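You operate a simulated robot arm through the tools that you are given. There is no shell and no other tool. Be economical: measure what you need, move in short steps, check, and stop when the job is done.

The job below is to be done with a simulated robot arm. You get a single attempt, and the scene is never put back.

JOB
Take the air off regulator one and let its hose rewind.
Fine: shut the valve and bleed the gauge to nought before you uncouple; lead the hose home, don't let it fly.

It is judged by the outcome, as a careful person would: the job done as asked, and still so three seconds after it is handed in. It fails if anything else is knocked over, pushed out of place, dropped, spilled or broken.

ROBOT AND FRAMES
A 7-joint arm with a fingered hand on a trunk, on a base that drives. Base frame: it is fixed to the floor where the robot stands at the start and does not move with it; the origin is under the middle of the robot, x ahead of it, y to its left, z up. Units: m, degrees, N and s.
Its first joint turns from -149.0 to 149.0 degrees. Places, roughly: air inlet one [0.8, 0, 0.9]; air valve lever one [0.7, 0, 0.9]; air valve lever three [0, 6.3, 0.9]; air valve lever two [0.8, 0.2, 0.9]; black hose coupler [-4, 5.75, 1.5]; green outlet [2.25, 1, 1.25]; orange hose coupler [-0.25, 6.75, 1]; pressure knob one [0.6, 0.1, 0.9]; pressure knob three [0, 6.4, 1]; pressure knob two [0.8, 0.3, 0.9]; white outlet [-3.25, 5.25, 1.25]; yellow outlet [-0.5, 6.75, 1.25]. Payload 3.5 kg.
The TCP is the grasp point between the finger pads, 0.03 m short of the fingertips. In the tool frame z runs along the fingers and y along their closing line. Largest opening 0.104 m; the body of the gripper starts 0.035 m behind the TCP. The gripper is a hand of 4 fingers: y runs from the thumb to the fingers, the wrist lies at [-0.015, -0.11, -0.186] in the tool frame, and closing takes about 1.5 s.
Orientation is told as [roll, pitch, yaw] about the base's x, y, z axes, in that order, counted from this pose: with the fingers straight down and the wrist toward the robot, the tool's x, y and z point along [0, 1, 0], [1, 0, 0] and [0, 0, -1] of the base frame.

CONTROLS
- The arm moves only by the tool drive_tool. Its argument "moves" is a list of rows, each a list of 2 entries, a list of its own where there are three numbers: the shift along the tool's x, y, z in m, then the turn, a rotation vector about the tool's x, y, z in degrees. In form: [[[x, y, z], [ax, ay, az]], ...]. A call has 1 to 8 rows; each row shifts and turns the commanded pose from where the row before left it, along the tool's axes as they then stand. "fingers" is the opening, from 0 (shut) to 1 (fully open), set as the call begins (left out, the last holds). Rows are played at 5 a second. More than 0.05 m and 8.6 degrees between two rows, or a gripper value outside its range, and nothing of the call is played. Where a pose cannot be reached the arm comes as near as it can. A force on the tool above 70 N (or 10 N above the force at the start of the call, whichever is more), or a blocked arm, ends the call early, and 0.2 s more pass. The fingers move at their own pace (about 0.045 m/s each) and stop on an object; they squeeze with about 31 N. The grip force told is the motor's: it shows also when the fingers shut on nothing. Time passes only in rows, and 0.2 s behind the last, so rows that do not move let the fingers close. It gives the time, the measured TCP pose, the force on the tool (base axes), the opening and the grip force at its end, in the units of the frame above (readings bear some noise), with the torque about the TCP (base axes, N m) and any sound that the robot's microphone picked up, and new pictures: "show" is both (left out), scene, wrist or none.
- Cameras (640 x 400 px; columns grow to the right, rows downward): "scene" is now at [0.0423, 0.1527, 1.6083]; the picture's right is [-0.20, -0.98, 0.00], its down [-0.49, 0.10, -0.87] and it looks along [0.85, -0.18, -0.50] (base axes); focal length 259 px, centre (320, 200). "wrist" rides on the gripper at [0.061, -0.092, -0.13] in the tool frame; the picture's right is [-0.81, 0.28, -0.52], its down [-0.53, -0.71, 0.46] and it looks along [-0.24, 0.64, 0.72] (tool axes); focal length 275 px, centre (320, 200). There is no depth. A picture from a camera that has moved, and an enlarged one, comes with that camera's place and axes in the base frame and with its lens.
- lift_body(by): slides the trunk up (or, below 0, down) by that many m; the arm and the scene camera ride with it, the base frame stays. It gives what a move gives, with no picture.
- base_move(legs): drives the robot by 1 to 6 legs, each [ahead, left, turn to the left] in m, m and degrees, along the robot's own axes; the way and the turn of a leg run together, so that a leg with both is an arc; at most 1.5 m and 180 degrees a leg. The arm and the cameras ride along, it lands a little off, and it stops where it bumps. It gives what a move gives, and a new picture of the scene camera.
- hand_shape(shape): the hand has 4 fingers and takes this shape, open, in about a second: jaw (thumb against the fingers, like two jaws); tri (thumb and two fingers); tip (a fingertip pinch); poke (one finger out to press); point (the index stretched); flat (the hand flat); cup (the hand cupped); fist (a fist). The gripper value then closes the fingers along that shape, each until it touches; the sizes above hold for jaw. It gives what a move gives, with no picture.
- pan_tilt(pan, tilt): turns the head with the scene camera to pan (to the left, within 155 degrees either way) and tilt (down, from -29 to 69), counted from straight ahead of the robot. It gives what a move gives, and a new picture of the scene camera.
- close_up(camera, box): a new picture of the part [left, top, right, bottom] of that camera's present view, enlarged. It takes no simulated time.
- job_done(): hands the job in; it is judged then, once.

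Work in short steps. Places have to be worked out from the pictures, the camera data and where the tool is seen: move nearer, look again, correct. Check each grasp and each placing, and mend what went wrong. You have 120 turns and 260 pictures in all, those below and enlarged ones among them. Open the gripper and draw the arm clear of the work before you hand the job in, unless the task says otherwise; then end with one line.

The tools are called by a JSON object that holds its "op" and its "data". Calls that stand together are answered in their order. drive_tool: Moves the arm, as the interface text tells. Its arguments: {"type":"object","properties":{"moves":{"type":"array","items":{"type":"array"}},"fingers":{"type":"number"},"show":{"type":"string","enum":["both","scene","wrist","none"]}},"required":["moves"]} The other tools are called the same way: lift_body (by) slides the trunk up or down; hand_shape (shape) gives the hand a shape; base_move (legs) drives the base; pan_tilt (pan, tilt) turns the head that bears the scene camera; close_up (camera, box) takes an enlarged picture of a part of a camera's view; job_done () hands the job in.

At the start:

```text
time_s: 0.0
tool_pos: [0.6323, -0.1625, 1.5259]
tcp_rot: [0.0, 0.0, 0.1]
ft_force: [0.5, 0.0, -0.8]
ft_torque: [-0.01, 0.0, 0.01]
gripper_width: 0.1039
finger_force: 0.1
shape: jaw
trunk travel left (down, up): [-0.635, 0.075]
robot x, y, heading: [-0.0012, 0.0024, -0.1]
head pan, tilt: [-11.7, 29.9]
```

scene: 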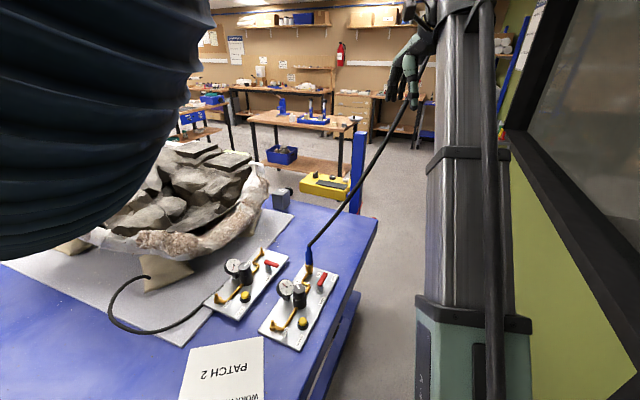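
wrist: 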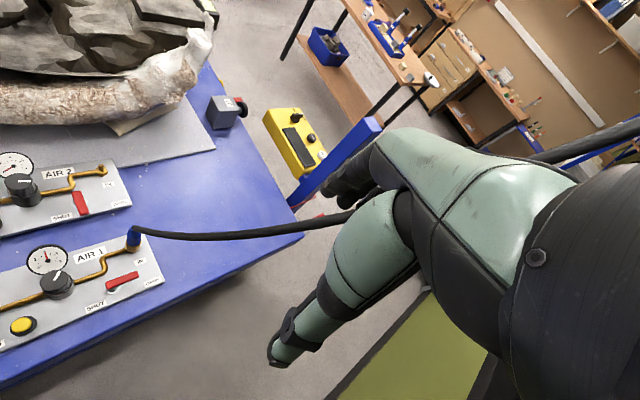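

The two pictures show panels AIR 1 (right, with a blue coupler and a hose running up) and AIR 2. I enlarge panel one from both cameras.

{"op": "close_up", "data": {"camera": "scene", "box": [190, 230, 350, 360]}}

{"op": "close_up", "data": {"camera": "wrist", "box": [0, 210, 190, 350]}}

{"op": "pan_tilt", "data": {"pan": -25, "tilt": 10}}

```text
3.08 times, centred on (270, 295) of scene
camera zoom: at [0.0423, 0.1527, 1.6083], right [-0.2, -0.98, 0.0], down [-0.49, 0.1, -0.87], along [0.85, -0.18, -0.5], focal length 796 px, centre (474, -92)
```

zoom: 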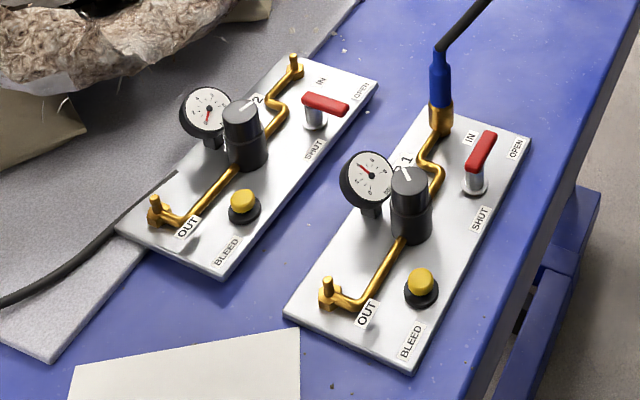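

```text
2.86 times, centred on (95, 280) of wrist
camera zoom: at [0.5407, -0.1036, 1.6554], right [0.28, -0.81, 0.52], down [-0.71, -0.53, -0.46], along [0.64, -0.24, -0.72], focal length 786 px, centre (963, -29)
```

zoom: 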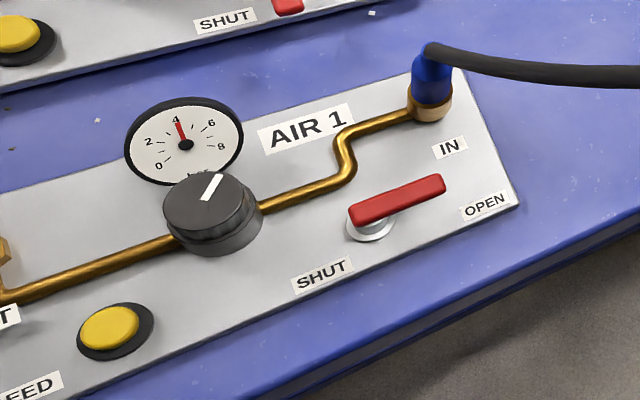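

```text
time_s: 0.8
tool_pos: [0.6318, -0.1645, 1.5268]
tcp_rot: [-0.1, -0.1, 0.0]
ft_force: [-1.2, 0.3, -0.4]
ft_torque: [-0.03, 0.01, 0.03]
gripper_width: 0.1037
finger_force: 0.1
shape: jaw
trunk travel left (down, up): [-0.635, 0.075]
robot x, y, heading: [-0.0002, -0.0022, -0.2]
head pan, tilt: [-25.0, 10.0]
camera scene: at [0.0381, 0.1319, 1.6405], right [-0.42, -0.91, 0.0], down [-0.16, 0.07, -0.98], along [0.89, -0.42, -0.17], focal length 259 px, centre (320, 200)
```

scene: 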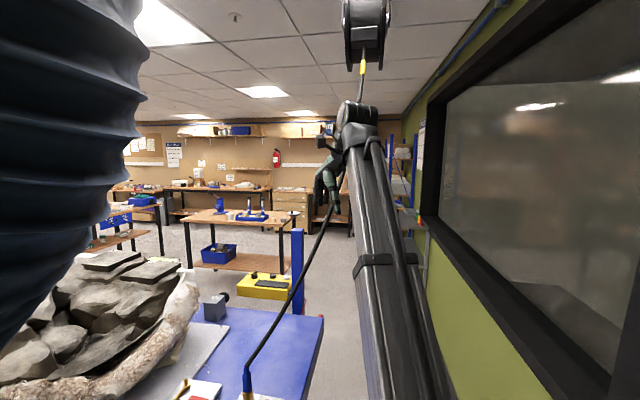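

The hose rises to a ceiling reel behind my arm. I enlarge the reel and the arm's surroundings, and then tilt further up.

{"op": "close_up", "data": {"camera": "scene", "box": [300, 0, 430, 110]}}

{"op": "pan_tilt", "data": {"pan": -25, "tilt": -15}}

```text
3.64 times, centred on (365, 55) of scene
camera zoom: at [0.0381, 0.1319, 1.6405], right [-0.42, -0.91, 0.0], down [-0.16, 0.07, -0.98], along [0.89, -0.42, -0.17], focal length 940 px, centre (156, 727)
```

zoom: 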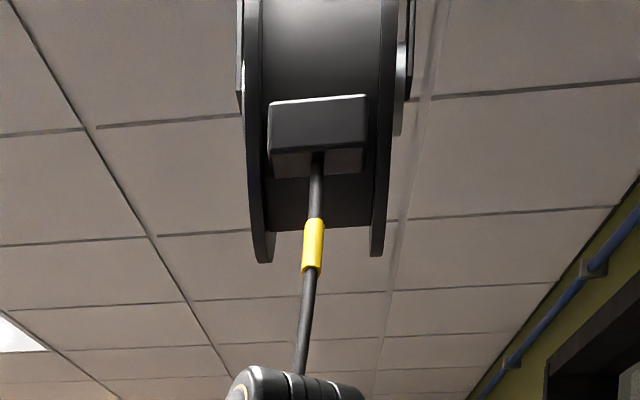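

```text
time_s: 1.7
tool_pos: [0.632, -0.1639, 1.5239]
tcp_rot: [0.0, 0.0, 0.0]
ft_force: [-0.4, -0.9, -0.5]
ft_torque: [0.0, -0.02, 0.0]
gripper_width: 0.1033
finger_force: 0.0
shape: jaw
trunk travel left (down, up): [-0.635, 0.075]
robot x, y, heading: [-0.0021, -0.0037, 0.1]
head pan, tilt: [-25.0, -15.0]
camera scene: at [0.0267, 0.1371, 1.6789], right [-0.42, -0.91, 0.0], down [0.23, -0.11, -0.97], along [0.88, -0.41, 0.26], focal length 259 px, centre (320, 200)
```

scene: 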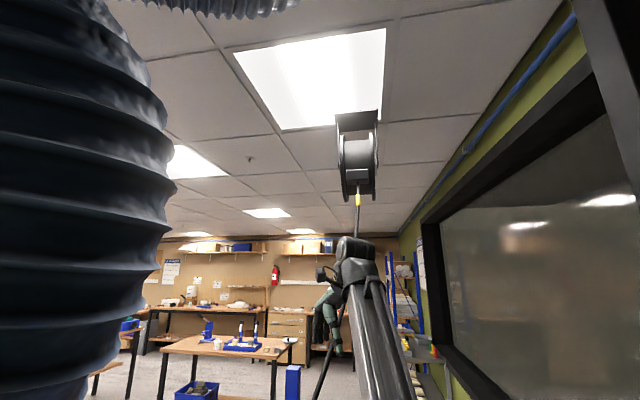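

Triangulating the two views puts lever one's pivot near (0.666, 0.02, 0.87), with its handle pointing far (open). I bring the hand down over the near end of the panel for a closer look, and point the head back at it.

{"op": "drive_tool", "data": {"moves": [[[0.02, -0.006, 0.044], [0, 0, 0]], [[0.02, -0.006, 0.044], [0, 0, 0]], [[0.02, -0.006, 0.044], [0, 0, 0]], [[0.02, -0.006, 0.044], [0, 0, 0]], [[0.02, -0.006, 0.044], [0, 0, 0]], [[0.02, -0.006, 0.044], [0, 0, 0]], [[0.02, -0.006, 0.044], [0, 0, 0]]], "show": "wrist"}}

{"op": "pan_tilt", "data": {"pan": -10, "tilt": 45}}

```text
time_s: 3.3
tool_pos: [0.5904, -0.024, 1.2178]
tcp_rot: [0.0, 0.0, 0.0]
ft_force: [-0.4, -0.4, 0.0]
ft_torque: [0.01, 0.0, -0.02]
gripper_width: 0.1039
finger_force: 0.1
shape: jaw
trunk travel left (down, up): [-0.635, 0.075]
robot x, y, heading: [-0.001, -0.0006, 0.1]
head pan, tilt: [-25.0, -15.0]
camera wrist: at [0.4987, 0.0368, 1.3473], right [0.27, -0.81, 0.52], down [-0.71, -0.53, -0.46], along [0.65, -0.24, -0.72], focal length 275 px, centre (320, 200)
```

wrist: 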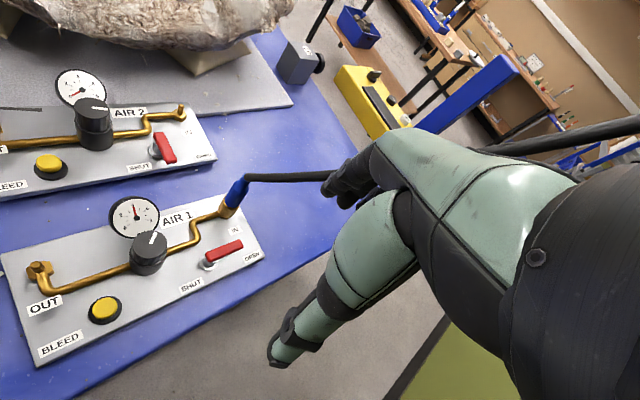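

```text
time_s: 4.6
tool_pos: [0.5914, -0.0246, 1.2181]
tcp_rot: [0.0, 0.1, 0.0]
ft_force: [-0.3, -0.4, -0.3]
ft_torque: [-0.03, -0.01, -0.03]
gripper_width: 0.1035
finger_force: 0.0
shape: jaw
trunk travel left (down, up): [-0.635, 0.075]
robot x, y, heading: [-0.0004, -0.002, -0.1]
head pan, tilt: [-10.0, 45.0]
camera scene: at [0.0339, 0.157, 1.5857], right [-0.17, -0.98, 0.0], down [-0.7, 0.12, -0.71], along [0.7, -0.12, -0.71], focal length 259 px, centre (320, 200)
```

scene: 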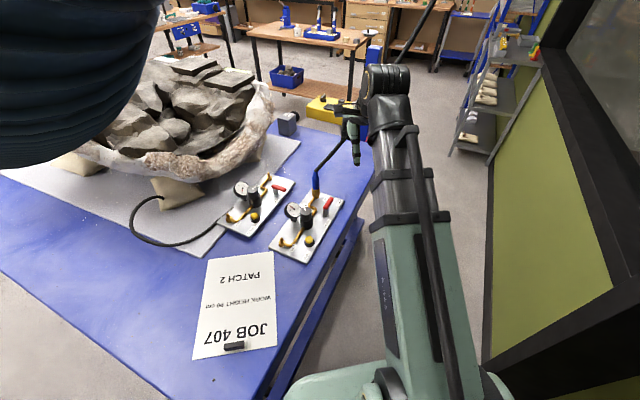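

Now I enlarge both views to get precise positions for the lever, bleed button and coupler.

{"op": "close_up", "data": {"camera": "scene", "box": [260, 160, 360, 270]}}

{"op": "close_up", "data": {"camera": "wrist", "box": [0, 160, 290, 370]}}

```text
3.64 times, centred on (310, 215) of scene
camera zoom: at [0.0339, 0.157, 1.5857], right [-0.17, -0.98, 0.0], down [-0.7, 0.12, -0.71], along [0.7, -0.12, -0.71], focal length 940 px, centre (356, 146)
```

zoom: 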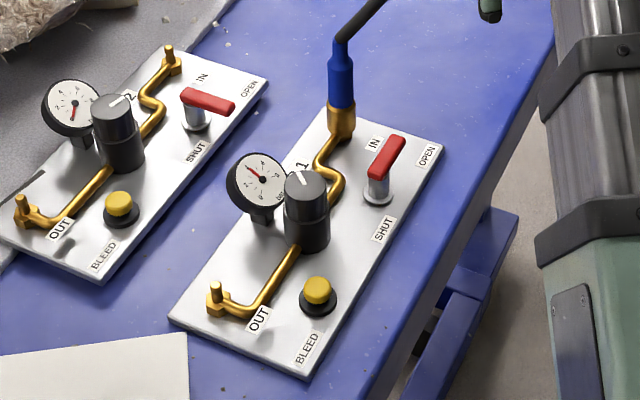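

```text
1.90 times, centred on (145, 265) of wrist
camera zoom: at [0.499, 0.0364, 1.3479], right [0.28, -0.81, 0.52], down [-0.71, -0.53, -0.46], along [0.64, -0.24, -0.72], focal length 524 px, centre (653, 76)
```

zoom: 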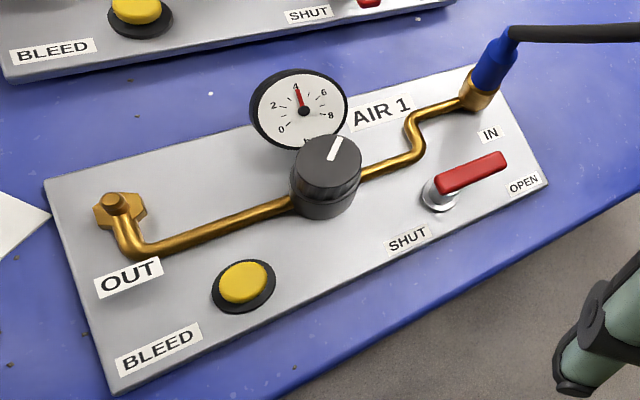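

Plate top is at about z 0.872, with the lever pivot at (0.664, 0.024), the handle running to (0.708, −0.005) at z≈0.90, and the coupler standing at (0.76, 0.047). I will cage the handle loosely and turn it 90° clockwise, as lever two stands. First I go above it and yaw about 53°.

{"op": "drive_tool", "data": {"moves": [[[0.0065, 0.025, 0.035], [0, 0, 0]], [[0.0065, 0.025, 0.035], [0, 0, 0]], [[0.0065, 0.025, 0.035], [0, 0, 0]], [[0.0065, 0.025, 0.035], [0, 0, 0]], [[0, 0, 0], [0, 0, -7.6]], [[0, 0, 0], [0, 0, -7.6]], [[0, 0, 0], [0, 0, -7.6]], [[0, 0, 0], [0, 0, -7.6]]], "fingers": 0.5, "show": "none"}}

{"op": "drive_tool", "data": {"moves": [[[0, 0, 0], [0, 0, -7.6]], [[0, 0, 0], [0, 0, -7.6]], [[0, 0, 0], [0, 0, -7.6]]]}}

```text
time_s: 6.4
tool_pos: [0.6909, 0.0004, 1.0787]
tcp_rot: [-0.1, -0.1, 30.5]
ft_force: [0.9, 0.2, -0.4]
ft_torque: [-0.02, 0.0, -0.02]
gripper_width: 0.0521
finger_force: 0.0
shape: jaw
trunk travel left (down, up): [-0.635, 0.075]
robot x, y, heading: [0.0001, -0.0004, 0.0]
head pan, tilt: [-10.0, 45.0]
```

```text
time_s: 7.2
tool_pos: [0.6909, 0.0016, 1.0783]
tcp_rot: [0.0, -0.1, 53.3]
ft_force: [0.8, 0.4, 0.4]
ft_torque: [0.02, 0.0, -0.03]
gripper_width: 0.0525
finger_force: 0.1
shape: jaw
trunk travel left (down, up): [-0.635, 0.075]
robot x, y, heading: [-0.0026, 0.0023, 0.1]
head pan, tilt: [-10.0, 45.0]
camera scene: at [0.034, 0.157, 1.5856], right [-0.17, -0.98, 0.0], down [-0.7, 0.12, -0.71], along [0.7, -0.12, -0.71], focal length 259 px, centre (320, 200)
camera wrist: at [0.5865, -0.0363, 1.2073], right [0.81, -0.26, 0.52], down [0.0, -0.89, -0.46], along [0.58, 0.37, -0.72], focal length 275 px, centre (320, 200)
```

scene: 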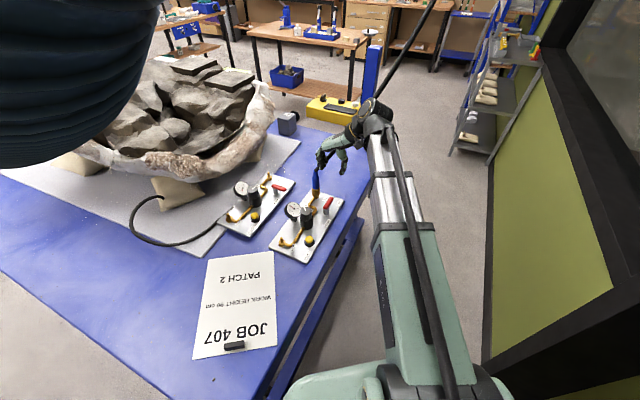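
wrist: 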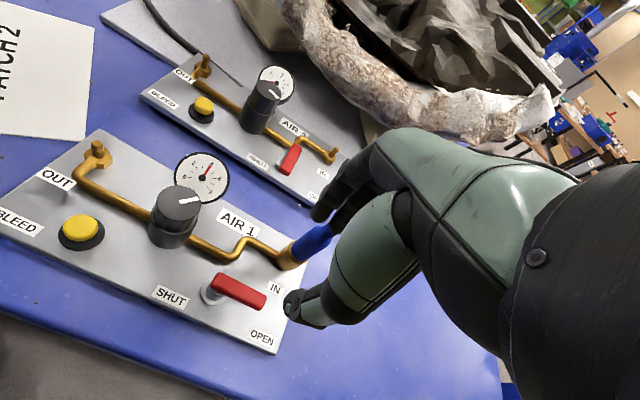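

The fingers straddle the handle's line, with the TCP about 1 cm short of the outer handle. I correct by 8 mm outward and descend 7 cm, then look closely.

{"op": "drive_tool", "data": {"moves": [[[-0.003, 0.003, 0.035], [0, 0, 0]], [[-0.003, 0.003, 0.035], [0, 0, 0]]], "fingers": 0.45, "show": "none"}}

{"op": "close_up", "data": {"camera": "wrist", "box": [160, 150, 400, 370]}}

{"op": "close_up", "data": {"camera": "scene", "box": [270, 150, 380, 260]}}

```text
time_s: 7.8
tool_pos: [0.7004, 0.0034, 1.006]
tcp_rot: [0.0, 0.1, 53.3]
ft_force: [-0.2, -0.1, -0.1]
ft_torque: [-0.02, 0.02, 0.02]
gripper_width: 0.0474
finger_force: 0.0
shape: jaw
trunk travel left (down, up): [-0.635, 0.075]
robot x, y, heading: [0.0003, 0.0009, 0.1]
head pan, tilt: [-10.0, 45.0]
```

```text
1.82 times, centred on (280, 260) of wrist
camera zoom: at [0.5968, -0.0337, 1.1354], right [0.81, -0.27, 0.52], down [0.0, -0.89, -0.46], along [0.58, 0.37, -0.72], focal length 500 px, centre (393, 91)
```

zoom: 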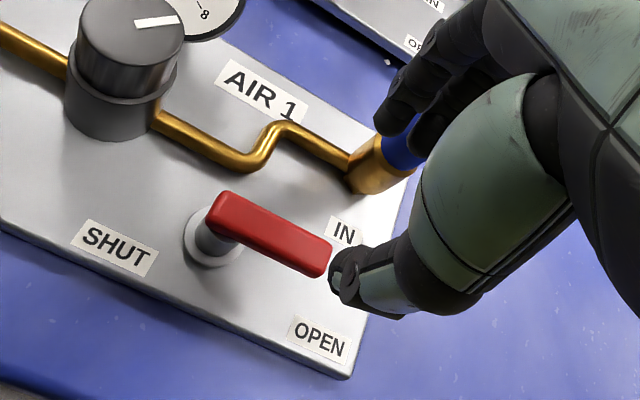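

```text
3.64 times, centred on (325, 205) of scene
camera zoom: at [0.0342, 0.157, 1.5856], right [-0.17, -0.98, 0.0], down [-0.7, 0.12, -0.71], along [0.7, -0.12, -0.71], focal length 940 px, centre (302, 182)
```

zoom: 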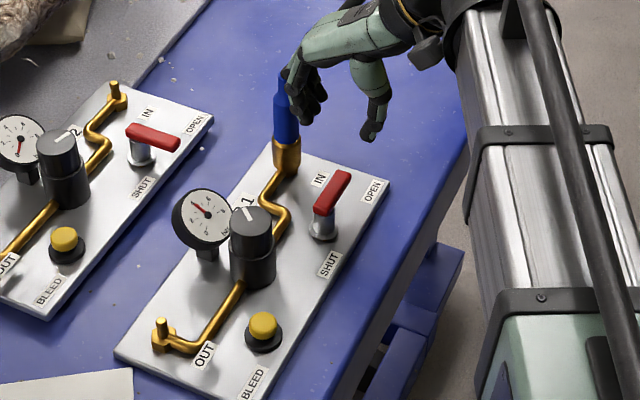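

The refined handle line runs from (0.663, 0.026) to (0.710, −0.006). I aim 3.5 cm out from the pivot, shift back along the handle to stay further from the hose, and lower to straddle it.

{"op": "drive_tool", "data": {"moves": [[[0.0086, -0.0025, 0.02], [0, 0, 0]], [[0, 0, 0.035], [0, 0, 0]]], "fingers": 0.42, "show": "none"}}

{"op": "close_up", "data": {"camera": "wrist", "box": [200, 150, 400, 350]}}

{"op": "close_up", "data": {"camera": "scene", "box": [270, 150, 380, 260]}}

```text
time_s: 8.4
tool_pos: [0.6912, 0.0051, 0.9504]
tcp_rot: [0.0, -0.1, 53.2]
ft_force: [-0.7, 0.7, 0.4]
ft_torque: [-0.04, 0.0, -0.02]
gripper_width: 0.0442
finger_force: 0.0
shape: jaw
trunk travel left (down, up): [-0.635, 0.075]
robot x, y, heading: [0.0009, -0.002, -0.0]
head pan, tilt: [-10.0, 45.0]
```

```text
2.00 times, centred on (300, 250) of wrist
camera zoom: at [0.5871, -0.032, 1.0805], right [0.81, -0.27, 0.52], down [0.0, -0.89, -0.46], along [0.58, 0.37, -0.72], focal length 551 px, centre (360, 100)
```

zoom: 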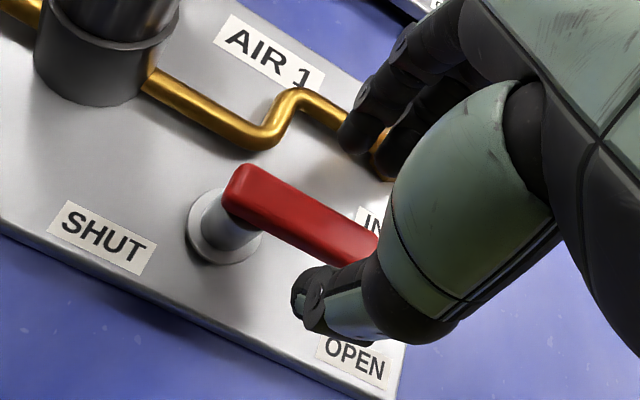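

```text
3.64 times, centred on (325, 205) of scene
camera zoom: at [0.034, 0.157, 1.5856], right [-0.17, -0.98, 0.0], down [-0.7, 0.12, -0.71], along [0.7, -0.12, -0.71], focal length 940 px, centre (302, 182)
```

zoom: 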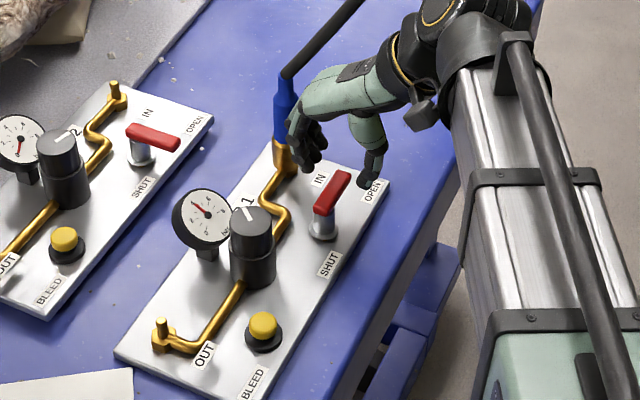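

The handle lies between thumb and fingers, and the fingers clear the coupler. I descend another 3.7 cm.

{"op": "drive_tool", "data": {"moves": [[[0, 0, 0.02], [0, 0, 0]], [[0, 0, 0.017], [0, 0, 0]]], "show": "none"}}

{"op": "close_up", "data": {"camera": "wrist", "box": [200, 150, 400, 350]}}

{"op": "close_up", "data": {"camera": "scene", "box": [270, 150, 380, 260]}}

```text
time_s: 9.0
tool_pos: [0.6905, 0.0047, 0.9159]
tcp_rot: [0.1, 0.1, 53.2]
ft_force: [0.3, 0.8, 0.1]
ft_torque: [-0.02, 0.0, -0.01]
gripper_width: 0.0442
finger_force: 0.0
shape: jaw
trunk travel left (down, up): [-0.635, 0.075]
robot x, y, heading: [-0.0029, -0.0024, -0.1]
head pan, tilt: [-10.0, 45.0]
```

```text
2.00 times, centred on (300, 250) of wrist
camera zoom: at [0.5868, -0.0315, 1.0444], right [0.81, -0.27, 0.52], down [0.0, -0.89, -0.46], along [0.58, 0.37, -0.72], focal length 551 px, centre (360, 100)
```

zoom: 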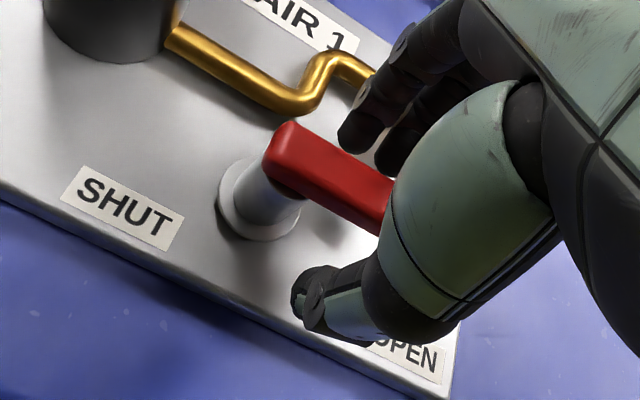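

```text
3.64 times, centred on (325, 205) of scene
camera zoom: at [0.034, 0.157, 1.5856], right [-0.17, -0.98, 0.0], down [-0.7, 0.12, -0.71], along [0.7, -0.12, -0.71], focal length 940 px, centre (302, 182)
```

zoom: 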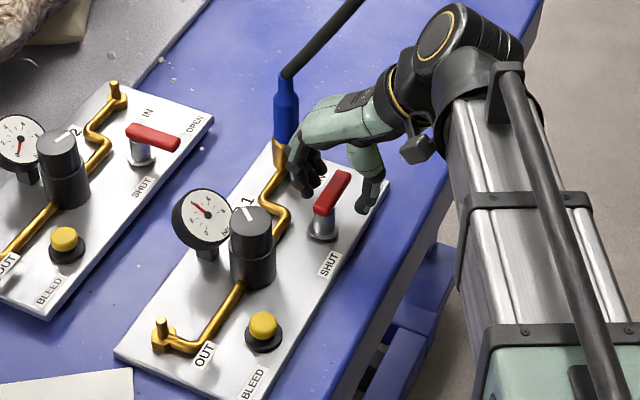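

The handle is properly straddled. I close to a snug cage and swing the tool 48° clockwise about the pivot, for the first half.

{"op": "drive_tool", "data": {"moves": [[[0, 0, 0], [0, 0, 0]], [[0, 0, 0], [0, 0, 0]], [[0.0003, -0.0046, 0], [0, 0, 8]], [[0.0003, -0.0046, 0], [0, 0, 8]], [[0.0003, -0.0046, 0], [0, 0, 8]], [[0.0003, -0.0046, 0], [0, 0, 8]], [[0.0003, -0.0046, 0], [0, 0, 8]], [[0.0003, -0.0046, 0], [0, 0, 8]]], "fingers": 0.15, "show": "wrist"}}

{"op": "close_up", "data": {"camera": "scene", "box": [270, 150, 380, 260]}}

```text
time_s: 10.8
tool_pos: [0.6677, -0.0096, 0.915]
tcp_rot: [0.0, 0.1, 5.0]
ft_force: [2.2, 2.4, -2.2]
ft_torque: [0.02, -0.01, 0.05]
gripper_width: 0.0161
finger_force: 0.0
shape: jaw
trunk travel left (down, up): [-0.635, 0.075]
robot x, y, heading: [-0.004, -0.0028, -0.3]
head pan, tilt: [-10.0, 45.0]
camera wrist: at [0.5707, 0.0448, 1.0454], right [0.35, -0.78, 0.52], down [-0.66, -0.59, -0.46], along [0.66, -0.19, -0.72], focal length 275 px, centre (320, 200)
```

wrist: 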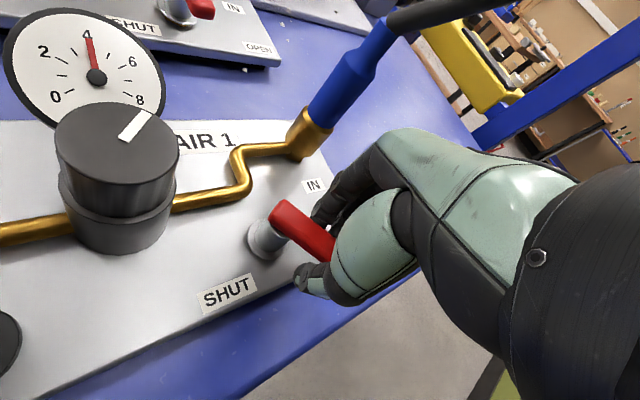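

```text
3.64 times, centred on (325, 205) of scene
camera zoom: at [0.0343, 0.1573, 1.5855], right [-0.17, -0.98, 0.0], down [-0.7, 0.12, -0.71], along [0.7, -0.12, -0.71], focal length 940 px, centre (302, 182)
```

zoom: 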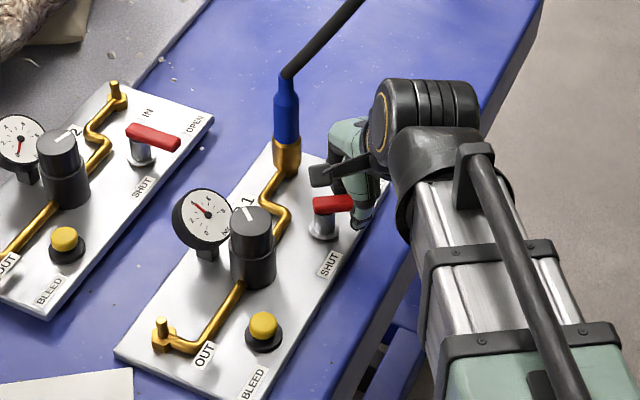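

The lever turns freely with low force and the plate hasn't moved. I continue the other half.

{"op": "drive_tool", "data": {"moves": [[[0.0003, -0.0046, 0], [0, 0, 8]], [[0.0003, -0.0046, 0], [0, 0, 8]], [[0.0003, -0.0046, 0], [0, 0, 8]], [[0.0003, -0.0046, 0], [0, 0, 8]], [[0.0003, -0.0046, 0], [0, 0, 8]]], "show": "wrist"}}

{"op": "close_up", "data": {"camera": "scene", "box": [270, 150, 380, 260]}}

```text
time_s: 12.0
tool_pos: [0.6466, -0.0028, 0.9144]
tcp_rot: [0.0, 0.0, -34.9]
ft_force: [7.7, -0.3, -3.7]
ft_torque: [0.06, -0.15, 0.11]
gripper_width: 0.0164
finger_force: 0.1
shape: jaw
trunk travel left (down, up): [-0.635, 0.075]
robot x, y, heading: [-0.0008, 0.0028, 0.1]
head pan, tilt: [-10.0, 45.0]
camera wrist: at [0.6064, 0.1, 1.0449], right [-0.24, -0.82, 0.52], down [-0.89, -0.03, -0.46], along [0.39, -0.57, -0.72], focal length 275 px, centre (320, 200)
```

wrist: 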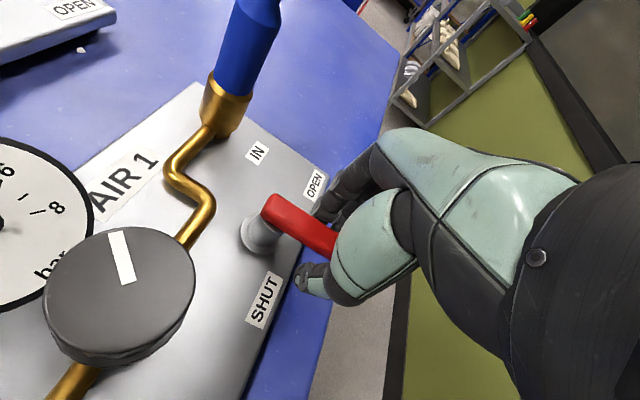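

```text
3.64 times, centred on (325, 205) of scene
camera zoom: at [0.0351, 0.157, 1.5855], right [-0.17, -0.98, 0.0], down [-0.7, 0.12, -0.71], along [0.7, -0.12, -0.71], focal length 940 px, centre (302, 182)
```

zoom: 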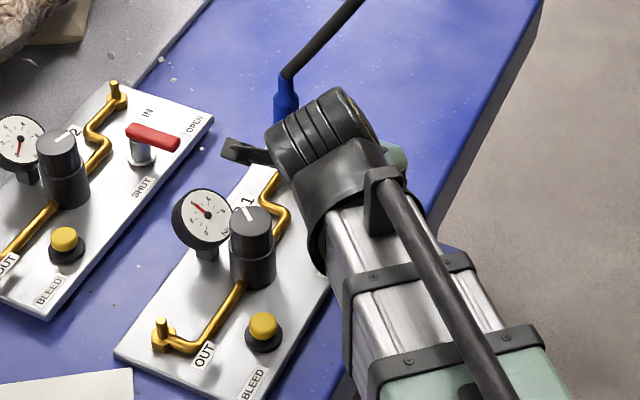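

The handle is now nearly perpendicular to the plate. I nudge a further 5° to seat it on its stop, then open the fingers and lift off to check.

{"op": "drive_tool", "data": {"moves": [[[0.0002, -0.003, 0], [0, 0, 5]], [[0, 0, 0], [0, 0, 0]]], "show": "none"}}

{"op": "drive_tool", "data": {"moves": [[[0, 0, 0], [0, 0, 0]], [[0, 0, 0], [0, 0, 0]], [[0, 0, -0.03], [0, 0, 0]], [[0, 0, -0.045], [0, 0, 0]], [[0, 0, -0.045], [0, 0, 0]]], "fingers": 0.45, "show": "wrist"}}

```text
time_s: 12.6
tool_pos: [0.6447, -0.0001, 0.9146]
tcp_rot: [0.1, 0.0, -39.9]
ft_force: [11.8, -0.2, -4.1]
ft_torque: [0.05, -0.17, 0.17]
gripper_width: 0.017
finger_force: 0.1
shape: jaw
trunk travel left (down, up): [-0.635, 0.075]
robot x, y, heading: [0.0045, 0.0021, -0.2]
head pan, tilt: [-10.0, 45.0]
```

```text
time_s: 13.8
tool_pos: [0.6429, -0.0003, 1.036]
tcp_rot: [0.1, 0.0, -39.9]
ft_force: [0.0, 0.0, -0.4]
ft_torque: [0.0, -0.03, -0.03]
gripper_width: 0.0463
finger_force: 0.0
shape: jaw
trunk travel left (down, up): [-0.635, 0.075]
robot x, y, heading: [-0.0009, 0.0007, -0.2]
head pan, tilt: [-10.0, 45.0]
camera wrist: at [0.6121, 0.1052, 1.1649], right [-0.31, -0.8, 0.52], down [-0.89, 0.05, -0.46], along [0.34, -0.6, -0.72], focal length 275 px, centre (320, 200)
```

wrist: 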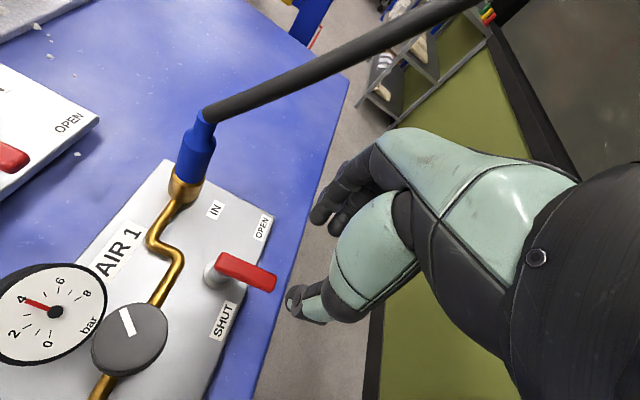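

The lever now stands across the plate like the shut lever two, and the gauge still reads 4 bar. The bleed button is at about (0.55, 0.10, 0.895), too close for a tool-down press, so I raise the hand and back the base 0.13 m.

{"op": "drive_tool", "data": {"moves": [[[0, 0, -0.045], [0, 0, -8]], [[0, 0, -0.045], [0, 0, -8]], [[0, 0, -0.04], [0, 0, -8]], [[0, 0, 0], [0, 0, -8]], [[0, 0, 0], [0, 0, -8]]], "show": "none"}}

{"op": "base_move", "data": {"legs": [[-0.13, 0, 0]]}}

{"op": "hand_shape", "data": {"shape": "poke"}}

{"op": "drive_tool", "data": {"moves": [[[0, 0, 0], [0, 0, 0]]], "show": "wrist"}}

```text
time_s: 15.0
tool_pos: [0.6416, -0.0002, 1.1643]
tcp_rot: [0.0, 0.0, 0.3]
ft_force: [-0.3, -0.6, 0.9]
ft_torque: [0.0, 0.01, -0.01]
gripper_width: 0.0464
finger_force: 0.0
shape: jaw
trunk travel left (down, up): [-0.635, 0.075]
robot x, y, heading: [0.0021, 0.0018, 0.2]
head pan, tilt: [-10.0, 45.0]
```

```text
time_s: 16.3
tool_pos: [0.5076, -0.0012, 1.1649]
tcp_rot: [0.0, 0.0, 0.1]
ft_force: [0.0, 0.3, -0.3]
ft_torque: [0.03, 0.0, -0.01]
gripper_width: 0.0461
finger_force: 0.1
shape: jaw
trunk travel left (down, up): [-0.635, 0.075]
robot x, y, heading: [-0.1324, -0.0013, -0.3]
head pan, tilt: [-10.0, 45.0]
camera scene: at [-0.1011, 0.1571, 1.5856], right [-0.17, -0.98, 0.0], down [-0.7, 0.12, -0.71], along [0.7, -0.12, -0.71], focal length 259 px, centre (320, 200)
```

scene: 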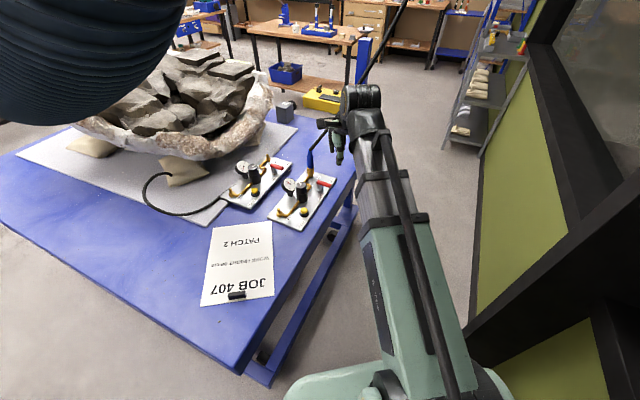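

```text
time_s: 17.2
tool_pos: [0.5082, -0.0012, 1.1643]
tcp_rot: [0.0, 0.0, 0.2]
ft_force: [-0.7, -0.3, 0.4]
ft_torque: [0.04, -0.03, 0.03]
gripper_width: 0.0001
finger_force: 0.1
shape: poke
trunk travel left (down, up): [-0.635, 0.075]
robot x, y, heading: [-0.1341, 0.0033, -0.1]
head pan, tilt: [-10.0, 45.0]
```

```text
time_s: 17.6
tool_pos: [0.5081, -0.0003, 1.1668]
tcp_rot: [-0.1, -0.1, 0.0]
ft_force: [1.1, 0.4, 0.0]
ft_torque: [-0.02, 0.0, 0.01]
gripper_width: 0.0001
finger_force: 0.0
shape: poke
trunk travel left (down, up): [-0.635, 0.075]
robot x, y, heading: [-0.1355, 0.0014, 0.2]
head pan, tilt: [-10.0, 45.0]
camera wrist: at [0.4164, 0.0603, 1.2946], right [0.28, -0.81, 0.52], down [-0.71, -0.53, -0.46], along [0.65, -0.24, -0.72], focal length 275 px, centre (320, 200)
```

wrist: 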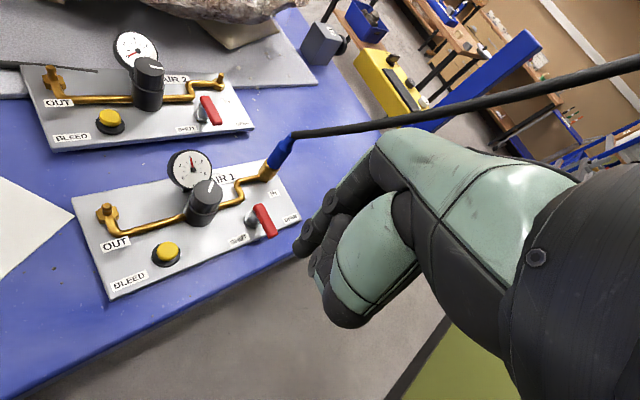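

I need to see where the poking finger is relative to the TCP.

{"op": "close_up", "data": {"camera": "wrist", "box": [250, 120, 450, 340]}}

{"op": "close_up", "data": {"camera": "scene", "box": [290, 60, 410, 180]}}

```text
1.82 times, centred on (350, 230) of wrist
camera zoom: at [0.4164, 0.0603, 1.2946], right [0.28, -0.81, 0.52], down [-0.71, -0.53, -0.46], along [0.65, -0.24, -0.72], focal length 500 px, centre (266, 146)
```

zoom: 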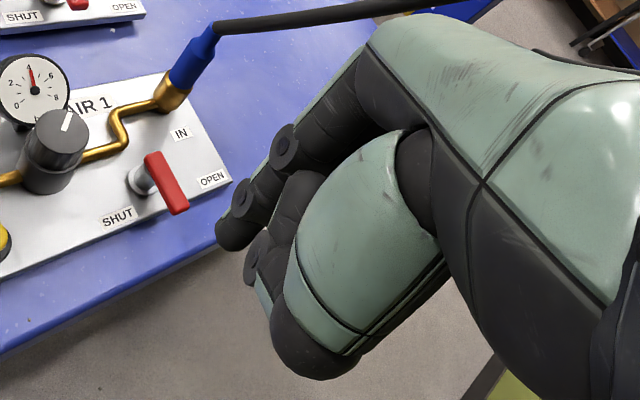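

```text
3.33 times, centred on (350, 120) of scene
camera zoom: at [-0.0998, 0.1571, 1.5856], right [-0.17, -0.98, 0.0], down [-0.7, 0.12, -0.71], along [0.7, -0.12, -0.71], focal length 862 px, centre (220, 467)
```

zoom: 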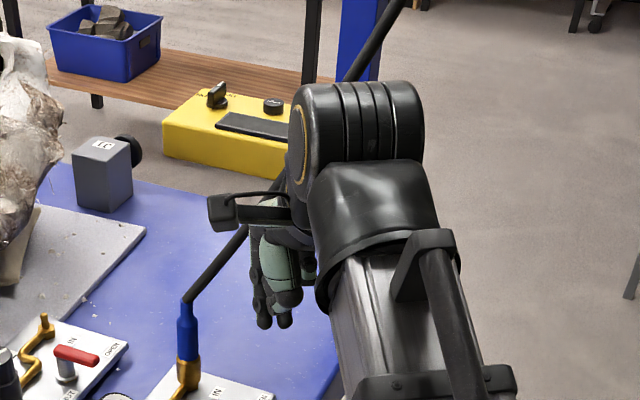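

The index fingertip sits about 1 cm along tool x and 3 cm ahead of the TCP, as both views agree. I move it to hover over the bleed button at (0.549, 0.102).

{"op": "drive_tool", "data": {"moves": [[[0.0184, 0.008, 0.035], [0, 0, 0]], [[0.0184, 0.008, 0.035], [0, 0, 0]], [[0.0184, 0.008, 0.035], [0, 0, 0]], [[0.0184, 0.008, 0.035], [0, 0, 0]], [[0.0184, 0.008, 0.035], [0, 0, 0]]], "show": "wrist"}}

{"op": "close_up", "data": {"camera": "scene", "box": [250, 130, 370, 250]}}

```text
time_s: 18.8
tool_pos: [0.5484, 0.0902, 0.989]
tcp_rot: [0.0, 0.1, 0.1]
ft_force: [-0.1, 0.2, -0.3]
ft_torque: [0.01, 0.03, 0.03]
gripper_width: 0.0002
finger_force: 0.1
shape: poke
trunk travel left (down, up): [-0.635, 0.075]
robot x, y, heading: [-0.1335, 0.0028, -0.1]
head pan, tilt: [-10.0, 45.0]
camera wrist: at [0.4568, 0.1517, 1.1194], right [0.28, -0.81, 0.52], down [-0.71, -0.53, -0.46], along [0.64, -0.24, -0.72], focal length 275 px, centre (320, 200)
```

wrist: 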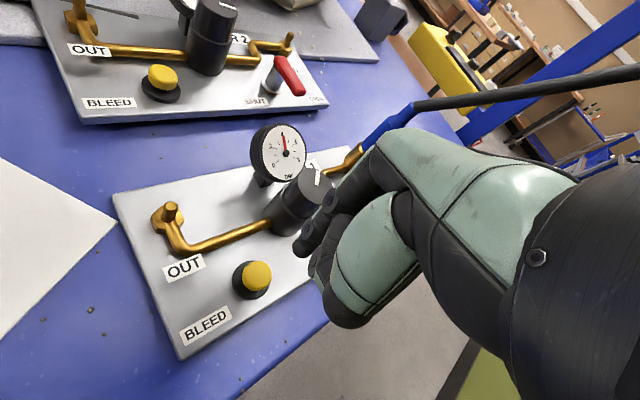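

```text
3.33 times, centred on (310, 190) of scene
camera zoom: at [-0.0996, 0.1572, 1.5856], right [-0.17, -0.98, 0.0], down [-0.7, 0.12, -0.71], along [0.7, -0.12, -0.71], focal length 862 px, centre (353, 233)
```

zoom: 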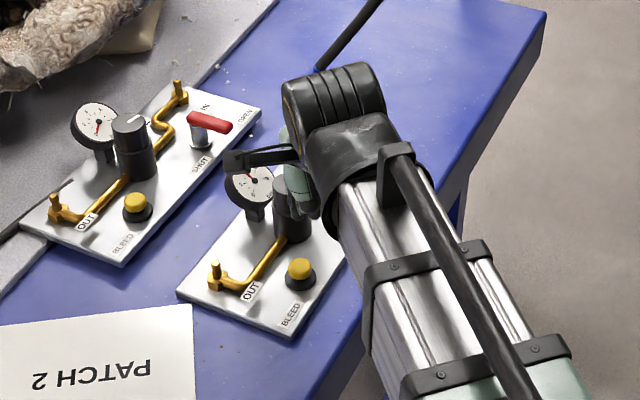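

The button refines to about (0.546, 0.104). At this yaw the knuckles would come near the knob, so I yaw the hand −60° first, keeping the fingertip over the button.

{"op": "drive_tool", "data": {"moves": [[[0.0098, -0.0114, -0.02], [0, 0, 7.5]], [[0, 0, 0], [0, 0, 7.5]], [[0, 0, 0], [0, 0, 7.5]], [[0, 0, 0], [0, 0, 7.5]], [[0, 0, 0], [0, 0, 7.5]], [[0, 0, 0], [0, 0, 7.5]], [[0, 0, 0], [0, 0, 7.5]], [[0, 0, 0], [0, 0, 7.5]]], "show": "wrist"}}

{"op": "close_up", "data": {"camera": "scene", "box": [250, 130, 370, 250]}}

```text
time_s: 20.6
tool_pos: [0.5354, 0.1027, 1.0087]
tcp_rot: [0.0, 0.1, -60.0]
ft_force: [0.2, -0.9, -0.1]
ft_torque: [0.02, -0.05, 0.02]
gripper_width: 0.0002
finger_force: 0.0
shape: poke
trunk travel left (down, up): [-0.635, 0.075]
robot x, y, heading: [-0.1317, -0.0005, -0.1]
head pan, tilt: [-10.0, 45.0]
camera wrist: at [0.5435, 0.2111, 1.1393], right [-0.56, -0.64, 0.52], down [-0.82, 0.35, -0.46], along [0.11, -0.68, -0.72], focal length 275 px, centre (320, 200)
```

wrist: 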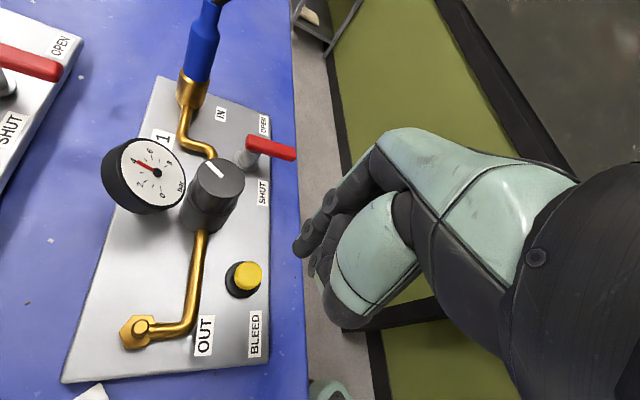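

```text
3.33 times, centred on (310, 190) of scene
camera zoom: at [-0.0997, 0.1571, 1.5856], right [-0.17, -0.98, 0.0], down [-0.7, 0.12, -0.71], along [0.7, -0.12, -0.71], focal length 862 px, centre (353, 233)
```

zoom: 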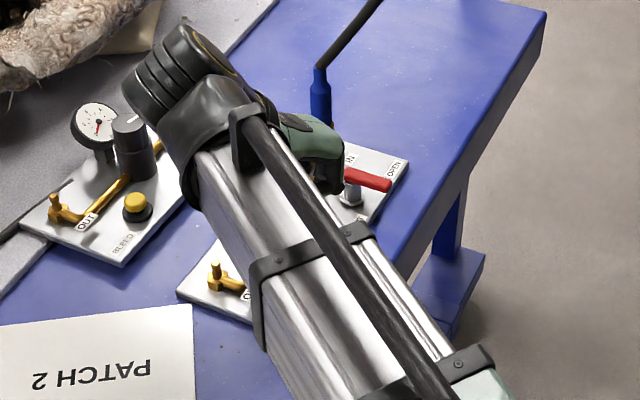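

The button mean estimate is (0.548, 0.105). I correct by a few mm and lower the fingertip to about 2 cm above it.

{"op": "drive_tool", "data": {"moves": [[[0.0023, 0.0033, 0.03], [0, 0, 0]], [[0, 0, 0.026], [0, 0, 0]]], "show": "none"}}

{"op": "close_up", "data": {"camera": "wrist", "box": [160, 100, 400, 330]}}

```text
time_s: 21.2
tool_pos: [0.5384, 0.1006, 0.9548]
tcp_rot: [0.0, 0.0, -59.9]
ft_force: [0.3, -0.2, -0.3]
ft_torque: [0.02, -0.04, 0.01]
gripper_width: 0.0
finger_force: 0.0
shape: poke
trunk travel left (down, up): [-0.635, 0.075]
robot x, y, heading: [-0.1368, -0.0032, -0.1]
head pan, tilt: [-10.0, 45.0]
```

```text
1.74 times, centred on (280, 215) of wrist
camera zoom: at [0.5463, 0.2094, 1.0837], right [-0.56, -0.64, 0.52], down [-0.82, 0.35, -0.46], along [0.11, -0.68, -0.72], focal length 479 px, centre (390, 174)
```

zoom: 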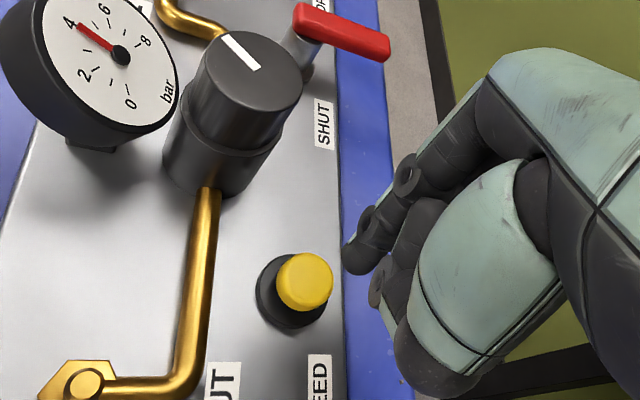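

Measured in the same wrist view, the fingertip is about 6 mm and 9 mm (x, y) short of the button's centre. I correct, lower 1.5 cm, and look again.

{"op": "drive_tool", "data": {"moves": [[[0.0095, -0.005, 0.0], [0, 0, 0]], [[0, 0, 0.013], [0, 0, 0]]], "show": "none"}}

{"op": "close_up", "data": {"camera": "wrist", "box": [160, 100, 400, 330]}}

```text
time_s: 21.8
tool_pos: [0.5462, 0.109, 0.9405]
tcp_rot: [0.0, -0.1, -59.8]
ft_force: [-0.8, 0.1, 0.2]
ft_torque: [0.01, 0.0, -0.02]
gripper_width: 0.0001
finger_force: 0.1
shape: poke
trunk travel left (down, up): [-0.635, 0.075]
robot x, y, heading: [-0.1336, -0.0004, -0.4]
head pan, tilt: [-10.0, 45.0]
```

```text
1.74 times, centred on (280, 215) of wrist
camera zoom: at [0.553, 0.2186, 1.0698], right [-0.56, -0.64, 0.52], down [-0.82, 0.35, -0.46], along [0.11, -0.68, -0.72], focal length 479 px, centre (390, 174)
```

zoom: 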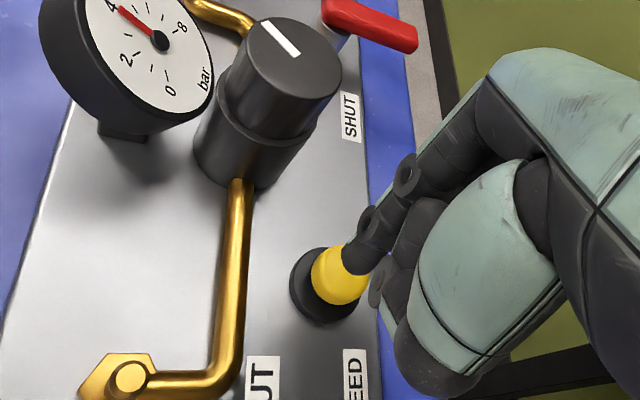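

The fingertip is just above the cap. I press down slowly.

{"op": "drive_tool", "data": {"moves": [[[0, 0, 0.005], [0, 0, 0]], [[0, 0, 0.005], [0, 0, 0]], [[0, 0, 0.004], [0, 0, 0]], [[0, 0, 0.0], [0, 0, 0]]], "show": "none"}}

{"op": "close_up", "data": {"camera": "wrist", "box": [160, 100, 400, 330]}}

```text
time_s: 22.8
tool_pos: [0.5459, 0.1083, 0.9274]
tcp_rot: [0.0, 0.0, -59.9]
ft_force: [0.1, -0.4, 0.1]
ft_torque: [0.01, 0.0, 0.0]
gripper_width: 0.0
finger_force: 0.1
shape: poke
trunk travel left (down, up): [-0.635, 0.075]
robot x, y, heading: [-0.133, 0.0023, 0.2]
head pan, tilt: [-10.0, 45.0]
```

```text
1.74 times, centred on (280, 215) of wrist
camera zoom: at [0.5528, 0.218, 1.0562], right [-0.56, -0.64, 0.52], down [-0.82, 0.35, -0.46], along [0.11, -0.68, -0.72], focal length 479 px, centre (390, 174)
```

zoom: 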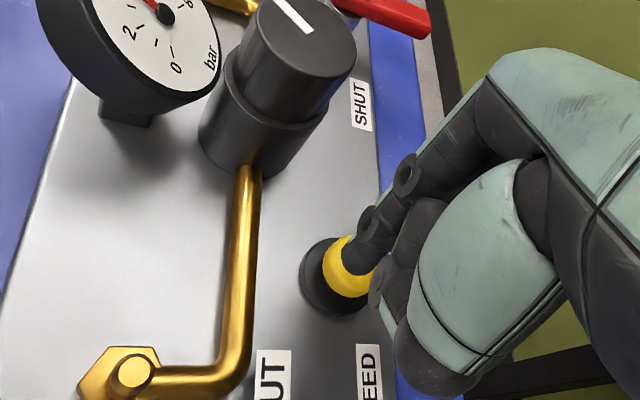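

No contact yet, but it is centred over the cap. I go on down in small steps.

{"op": "drive_tool", "data": {"moves": [[[0, 0, 0.004], [0, 0, 0]], [[0, 0, 0.004], [0, 0, 0]], [[0, 0, 0.0], [0, 0, 0]], [[0, 0, 0.0], [0, 0, 0]]], "show": "none"}}

{"op": "close_up", "data": {"camera": "wrist", "box": [160, 60, 400, 290]}}

```text
time_s: 23.8
tool_pos: [0.547, 0.1092, 0.919]
tcp_rot: [0.1, 0.1, -59.9]
ft_force: [-0.5, -0.5, -0.6]
ft_torque: [0.0, -0.02, -0.01]
gripper_width: 0.0
finger_force: 0.1
shape: poke
trunk travel left (down, up): [-0.635, 0.075]
robot x, y, heading: [-0.1341, 0.0036, -0.0]
head pan, tilt: [-10.0, 45.0]
```

```text
1.74 times, centred on (280, 175) of wrist
camera zoom: at [0.5532, 0.2185, 1.0488], right [-0.56, -0.64, 0.52], down [-0.82, 0.35, -0.46], along [0.11, -0.68, -0.72], focal length 479 px, centre (390, 244)
```

zoom: 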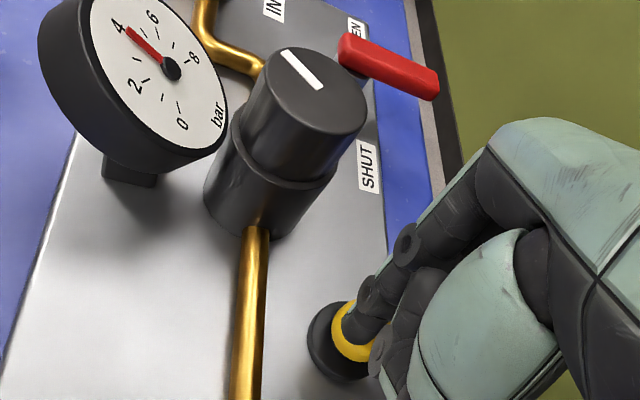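

Still free. The cap is directly under the fingertip, so I continue.

{"op": "drive_tool", "data": {"moves": [[[0, 0, 0.004], [0, 0, 0]], [[0, 0, 0.003], [0, 0, 0]], [[0, 0, 0.0], [0, 0, 0]], [[0, 0, 0.0], [0, 0, 0]]], "show": "none"}}

{"op": "close_up", "data": {"camera": "wrist", "box": [160, 60, 400, 290]}}

```text
time_s: 24.8
tool_pos: [0.5462, 0.1088, 0.9118]
tcp_rot: [0.0, 0.0, -60.0]
ft_force: [-0.1, -1.0, 2.9]
ft_torque: [0.01, 0.0, -0.02]
gripper_width: 0.0003
finger_force: 0.1
shape: poke
trunk travel left (down, up): [-0.635, 0.075]
robot x, y, heading: [-0.133, 0.0046, 0.1]
head pan, tilt: [-10.0, 45.0]
```

```text
1.74 times, centred on (280, 175) of wrist
camera zoom: at [0.553, 0.2185, 1.0424], right [-0.56, -0.64, 0.52], down [-0.82, 0.35, -0.46], along [0.11, -0.68, -0.72], focal length 479 px, centre (390, 244)
```

zoom: 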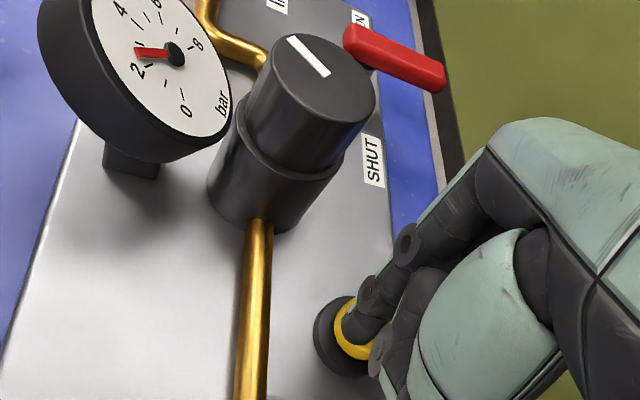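

Contact (2.9 N) and the gauge is falling, about 2.7 bar now. I hold the button down, with 2 mm more press.

{"op": "drive_tool", "data": {"moves": [[[0, 0, 0.002], [0, 0, 0]], [[0, 0, 0], [0, 0, 0]], [[0, 0, 0], [0, 0, 0]], [[0, 0, 0], [0, 0, 0]], [[0, 0, 0], [0, 0, 0]], [[0, 0, 0], [0, 0, 0]], [[0, 0, 0], [0, 0, 0]], [[0, 0, 0], [0, 0, 0]]], "show": "none"}}

{"op": "close_up", "data": {"camera": "wrist", "box": [160, 60, 400, 290]}}

```text
time_s: 26.6
tool_pos: [0.5465, 0.109, 0.9106]
tcp_rot: [0.1, 0.0, -59.9]
ft_force: [2.0, 1.8, 8.6]
ft_torque: [0.07, -0.13, 0.03]
gripper_width: 0.0
finger_force: 0.0
shape: poke
trunk travel left (down, up): [-0.635, 0.075]
robot x, y, heading: [-0.1361, 0.0036, -0.3]
head pan, tilt: [-10.0, 45.0]
```

```text
1.74 times, centred on (280, 175) of wrist
camera zoom: at [0.5527, 0.2185, 1.0402], right [-0.56, -0.64, 0.52], down [-0.82, 0.35, -0.46], along [0.11, -0.68, -0.72], focal length 479 px, centre (390, 244)
```

zoom: 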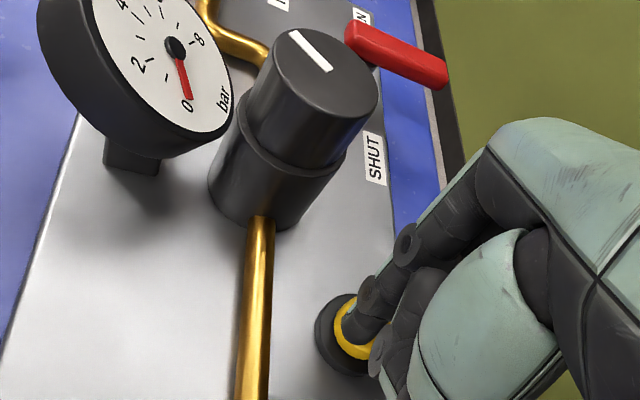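

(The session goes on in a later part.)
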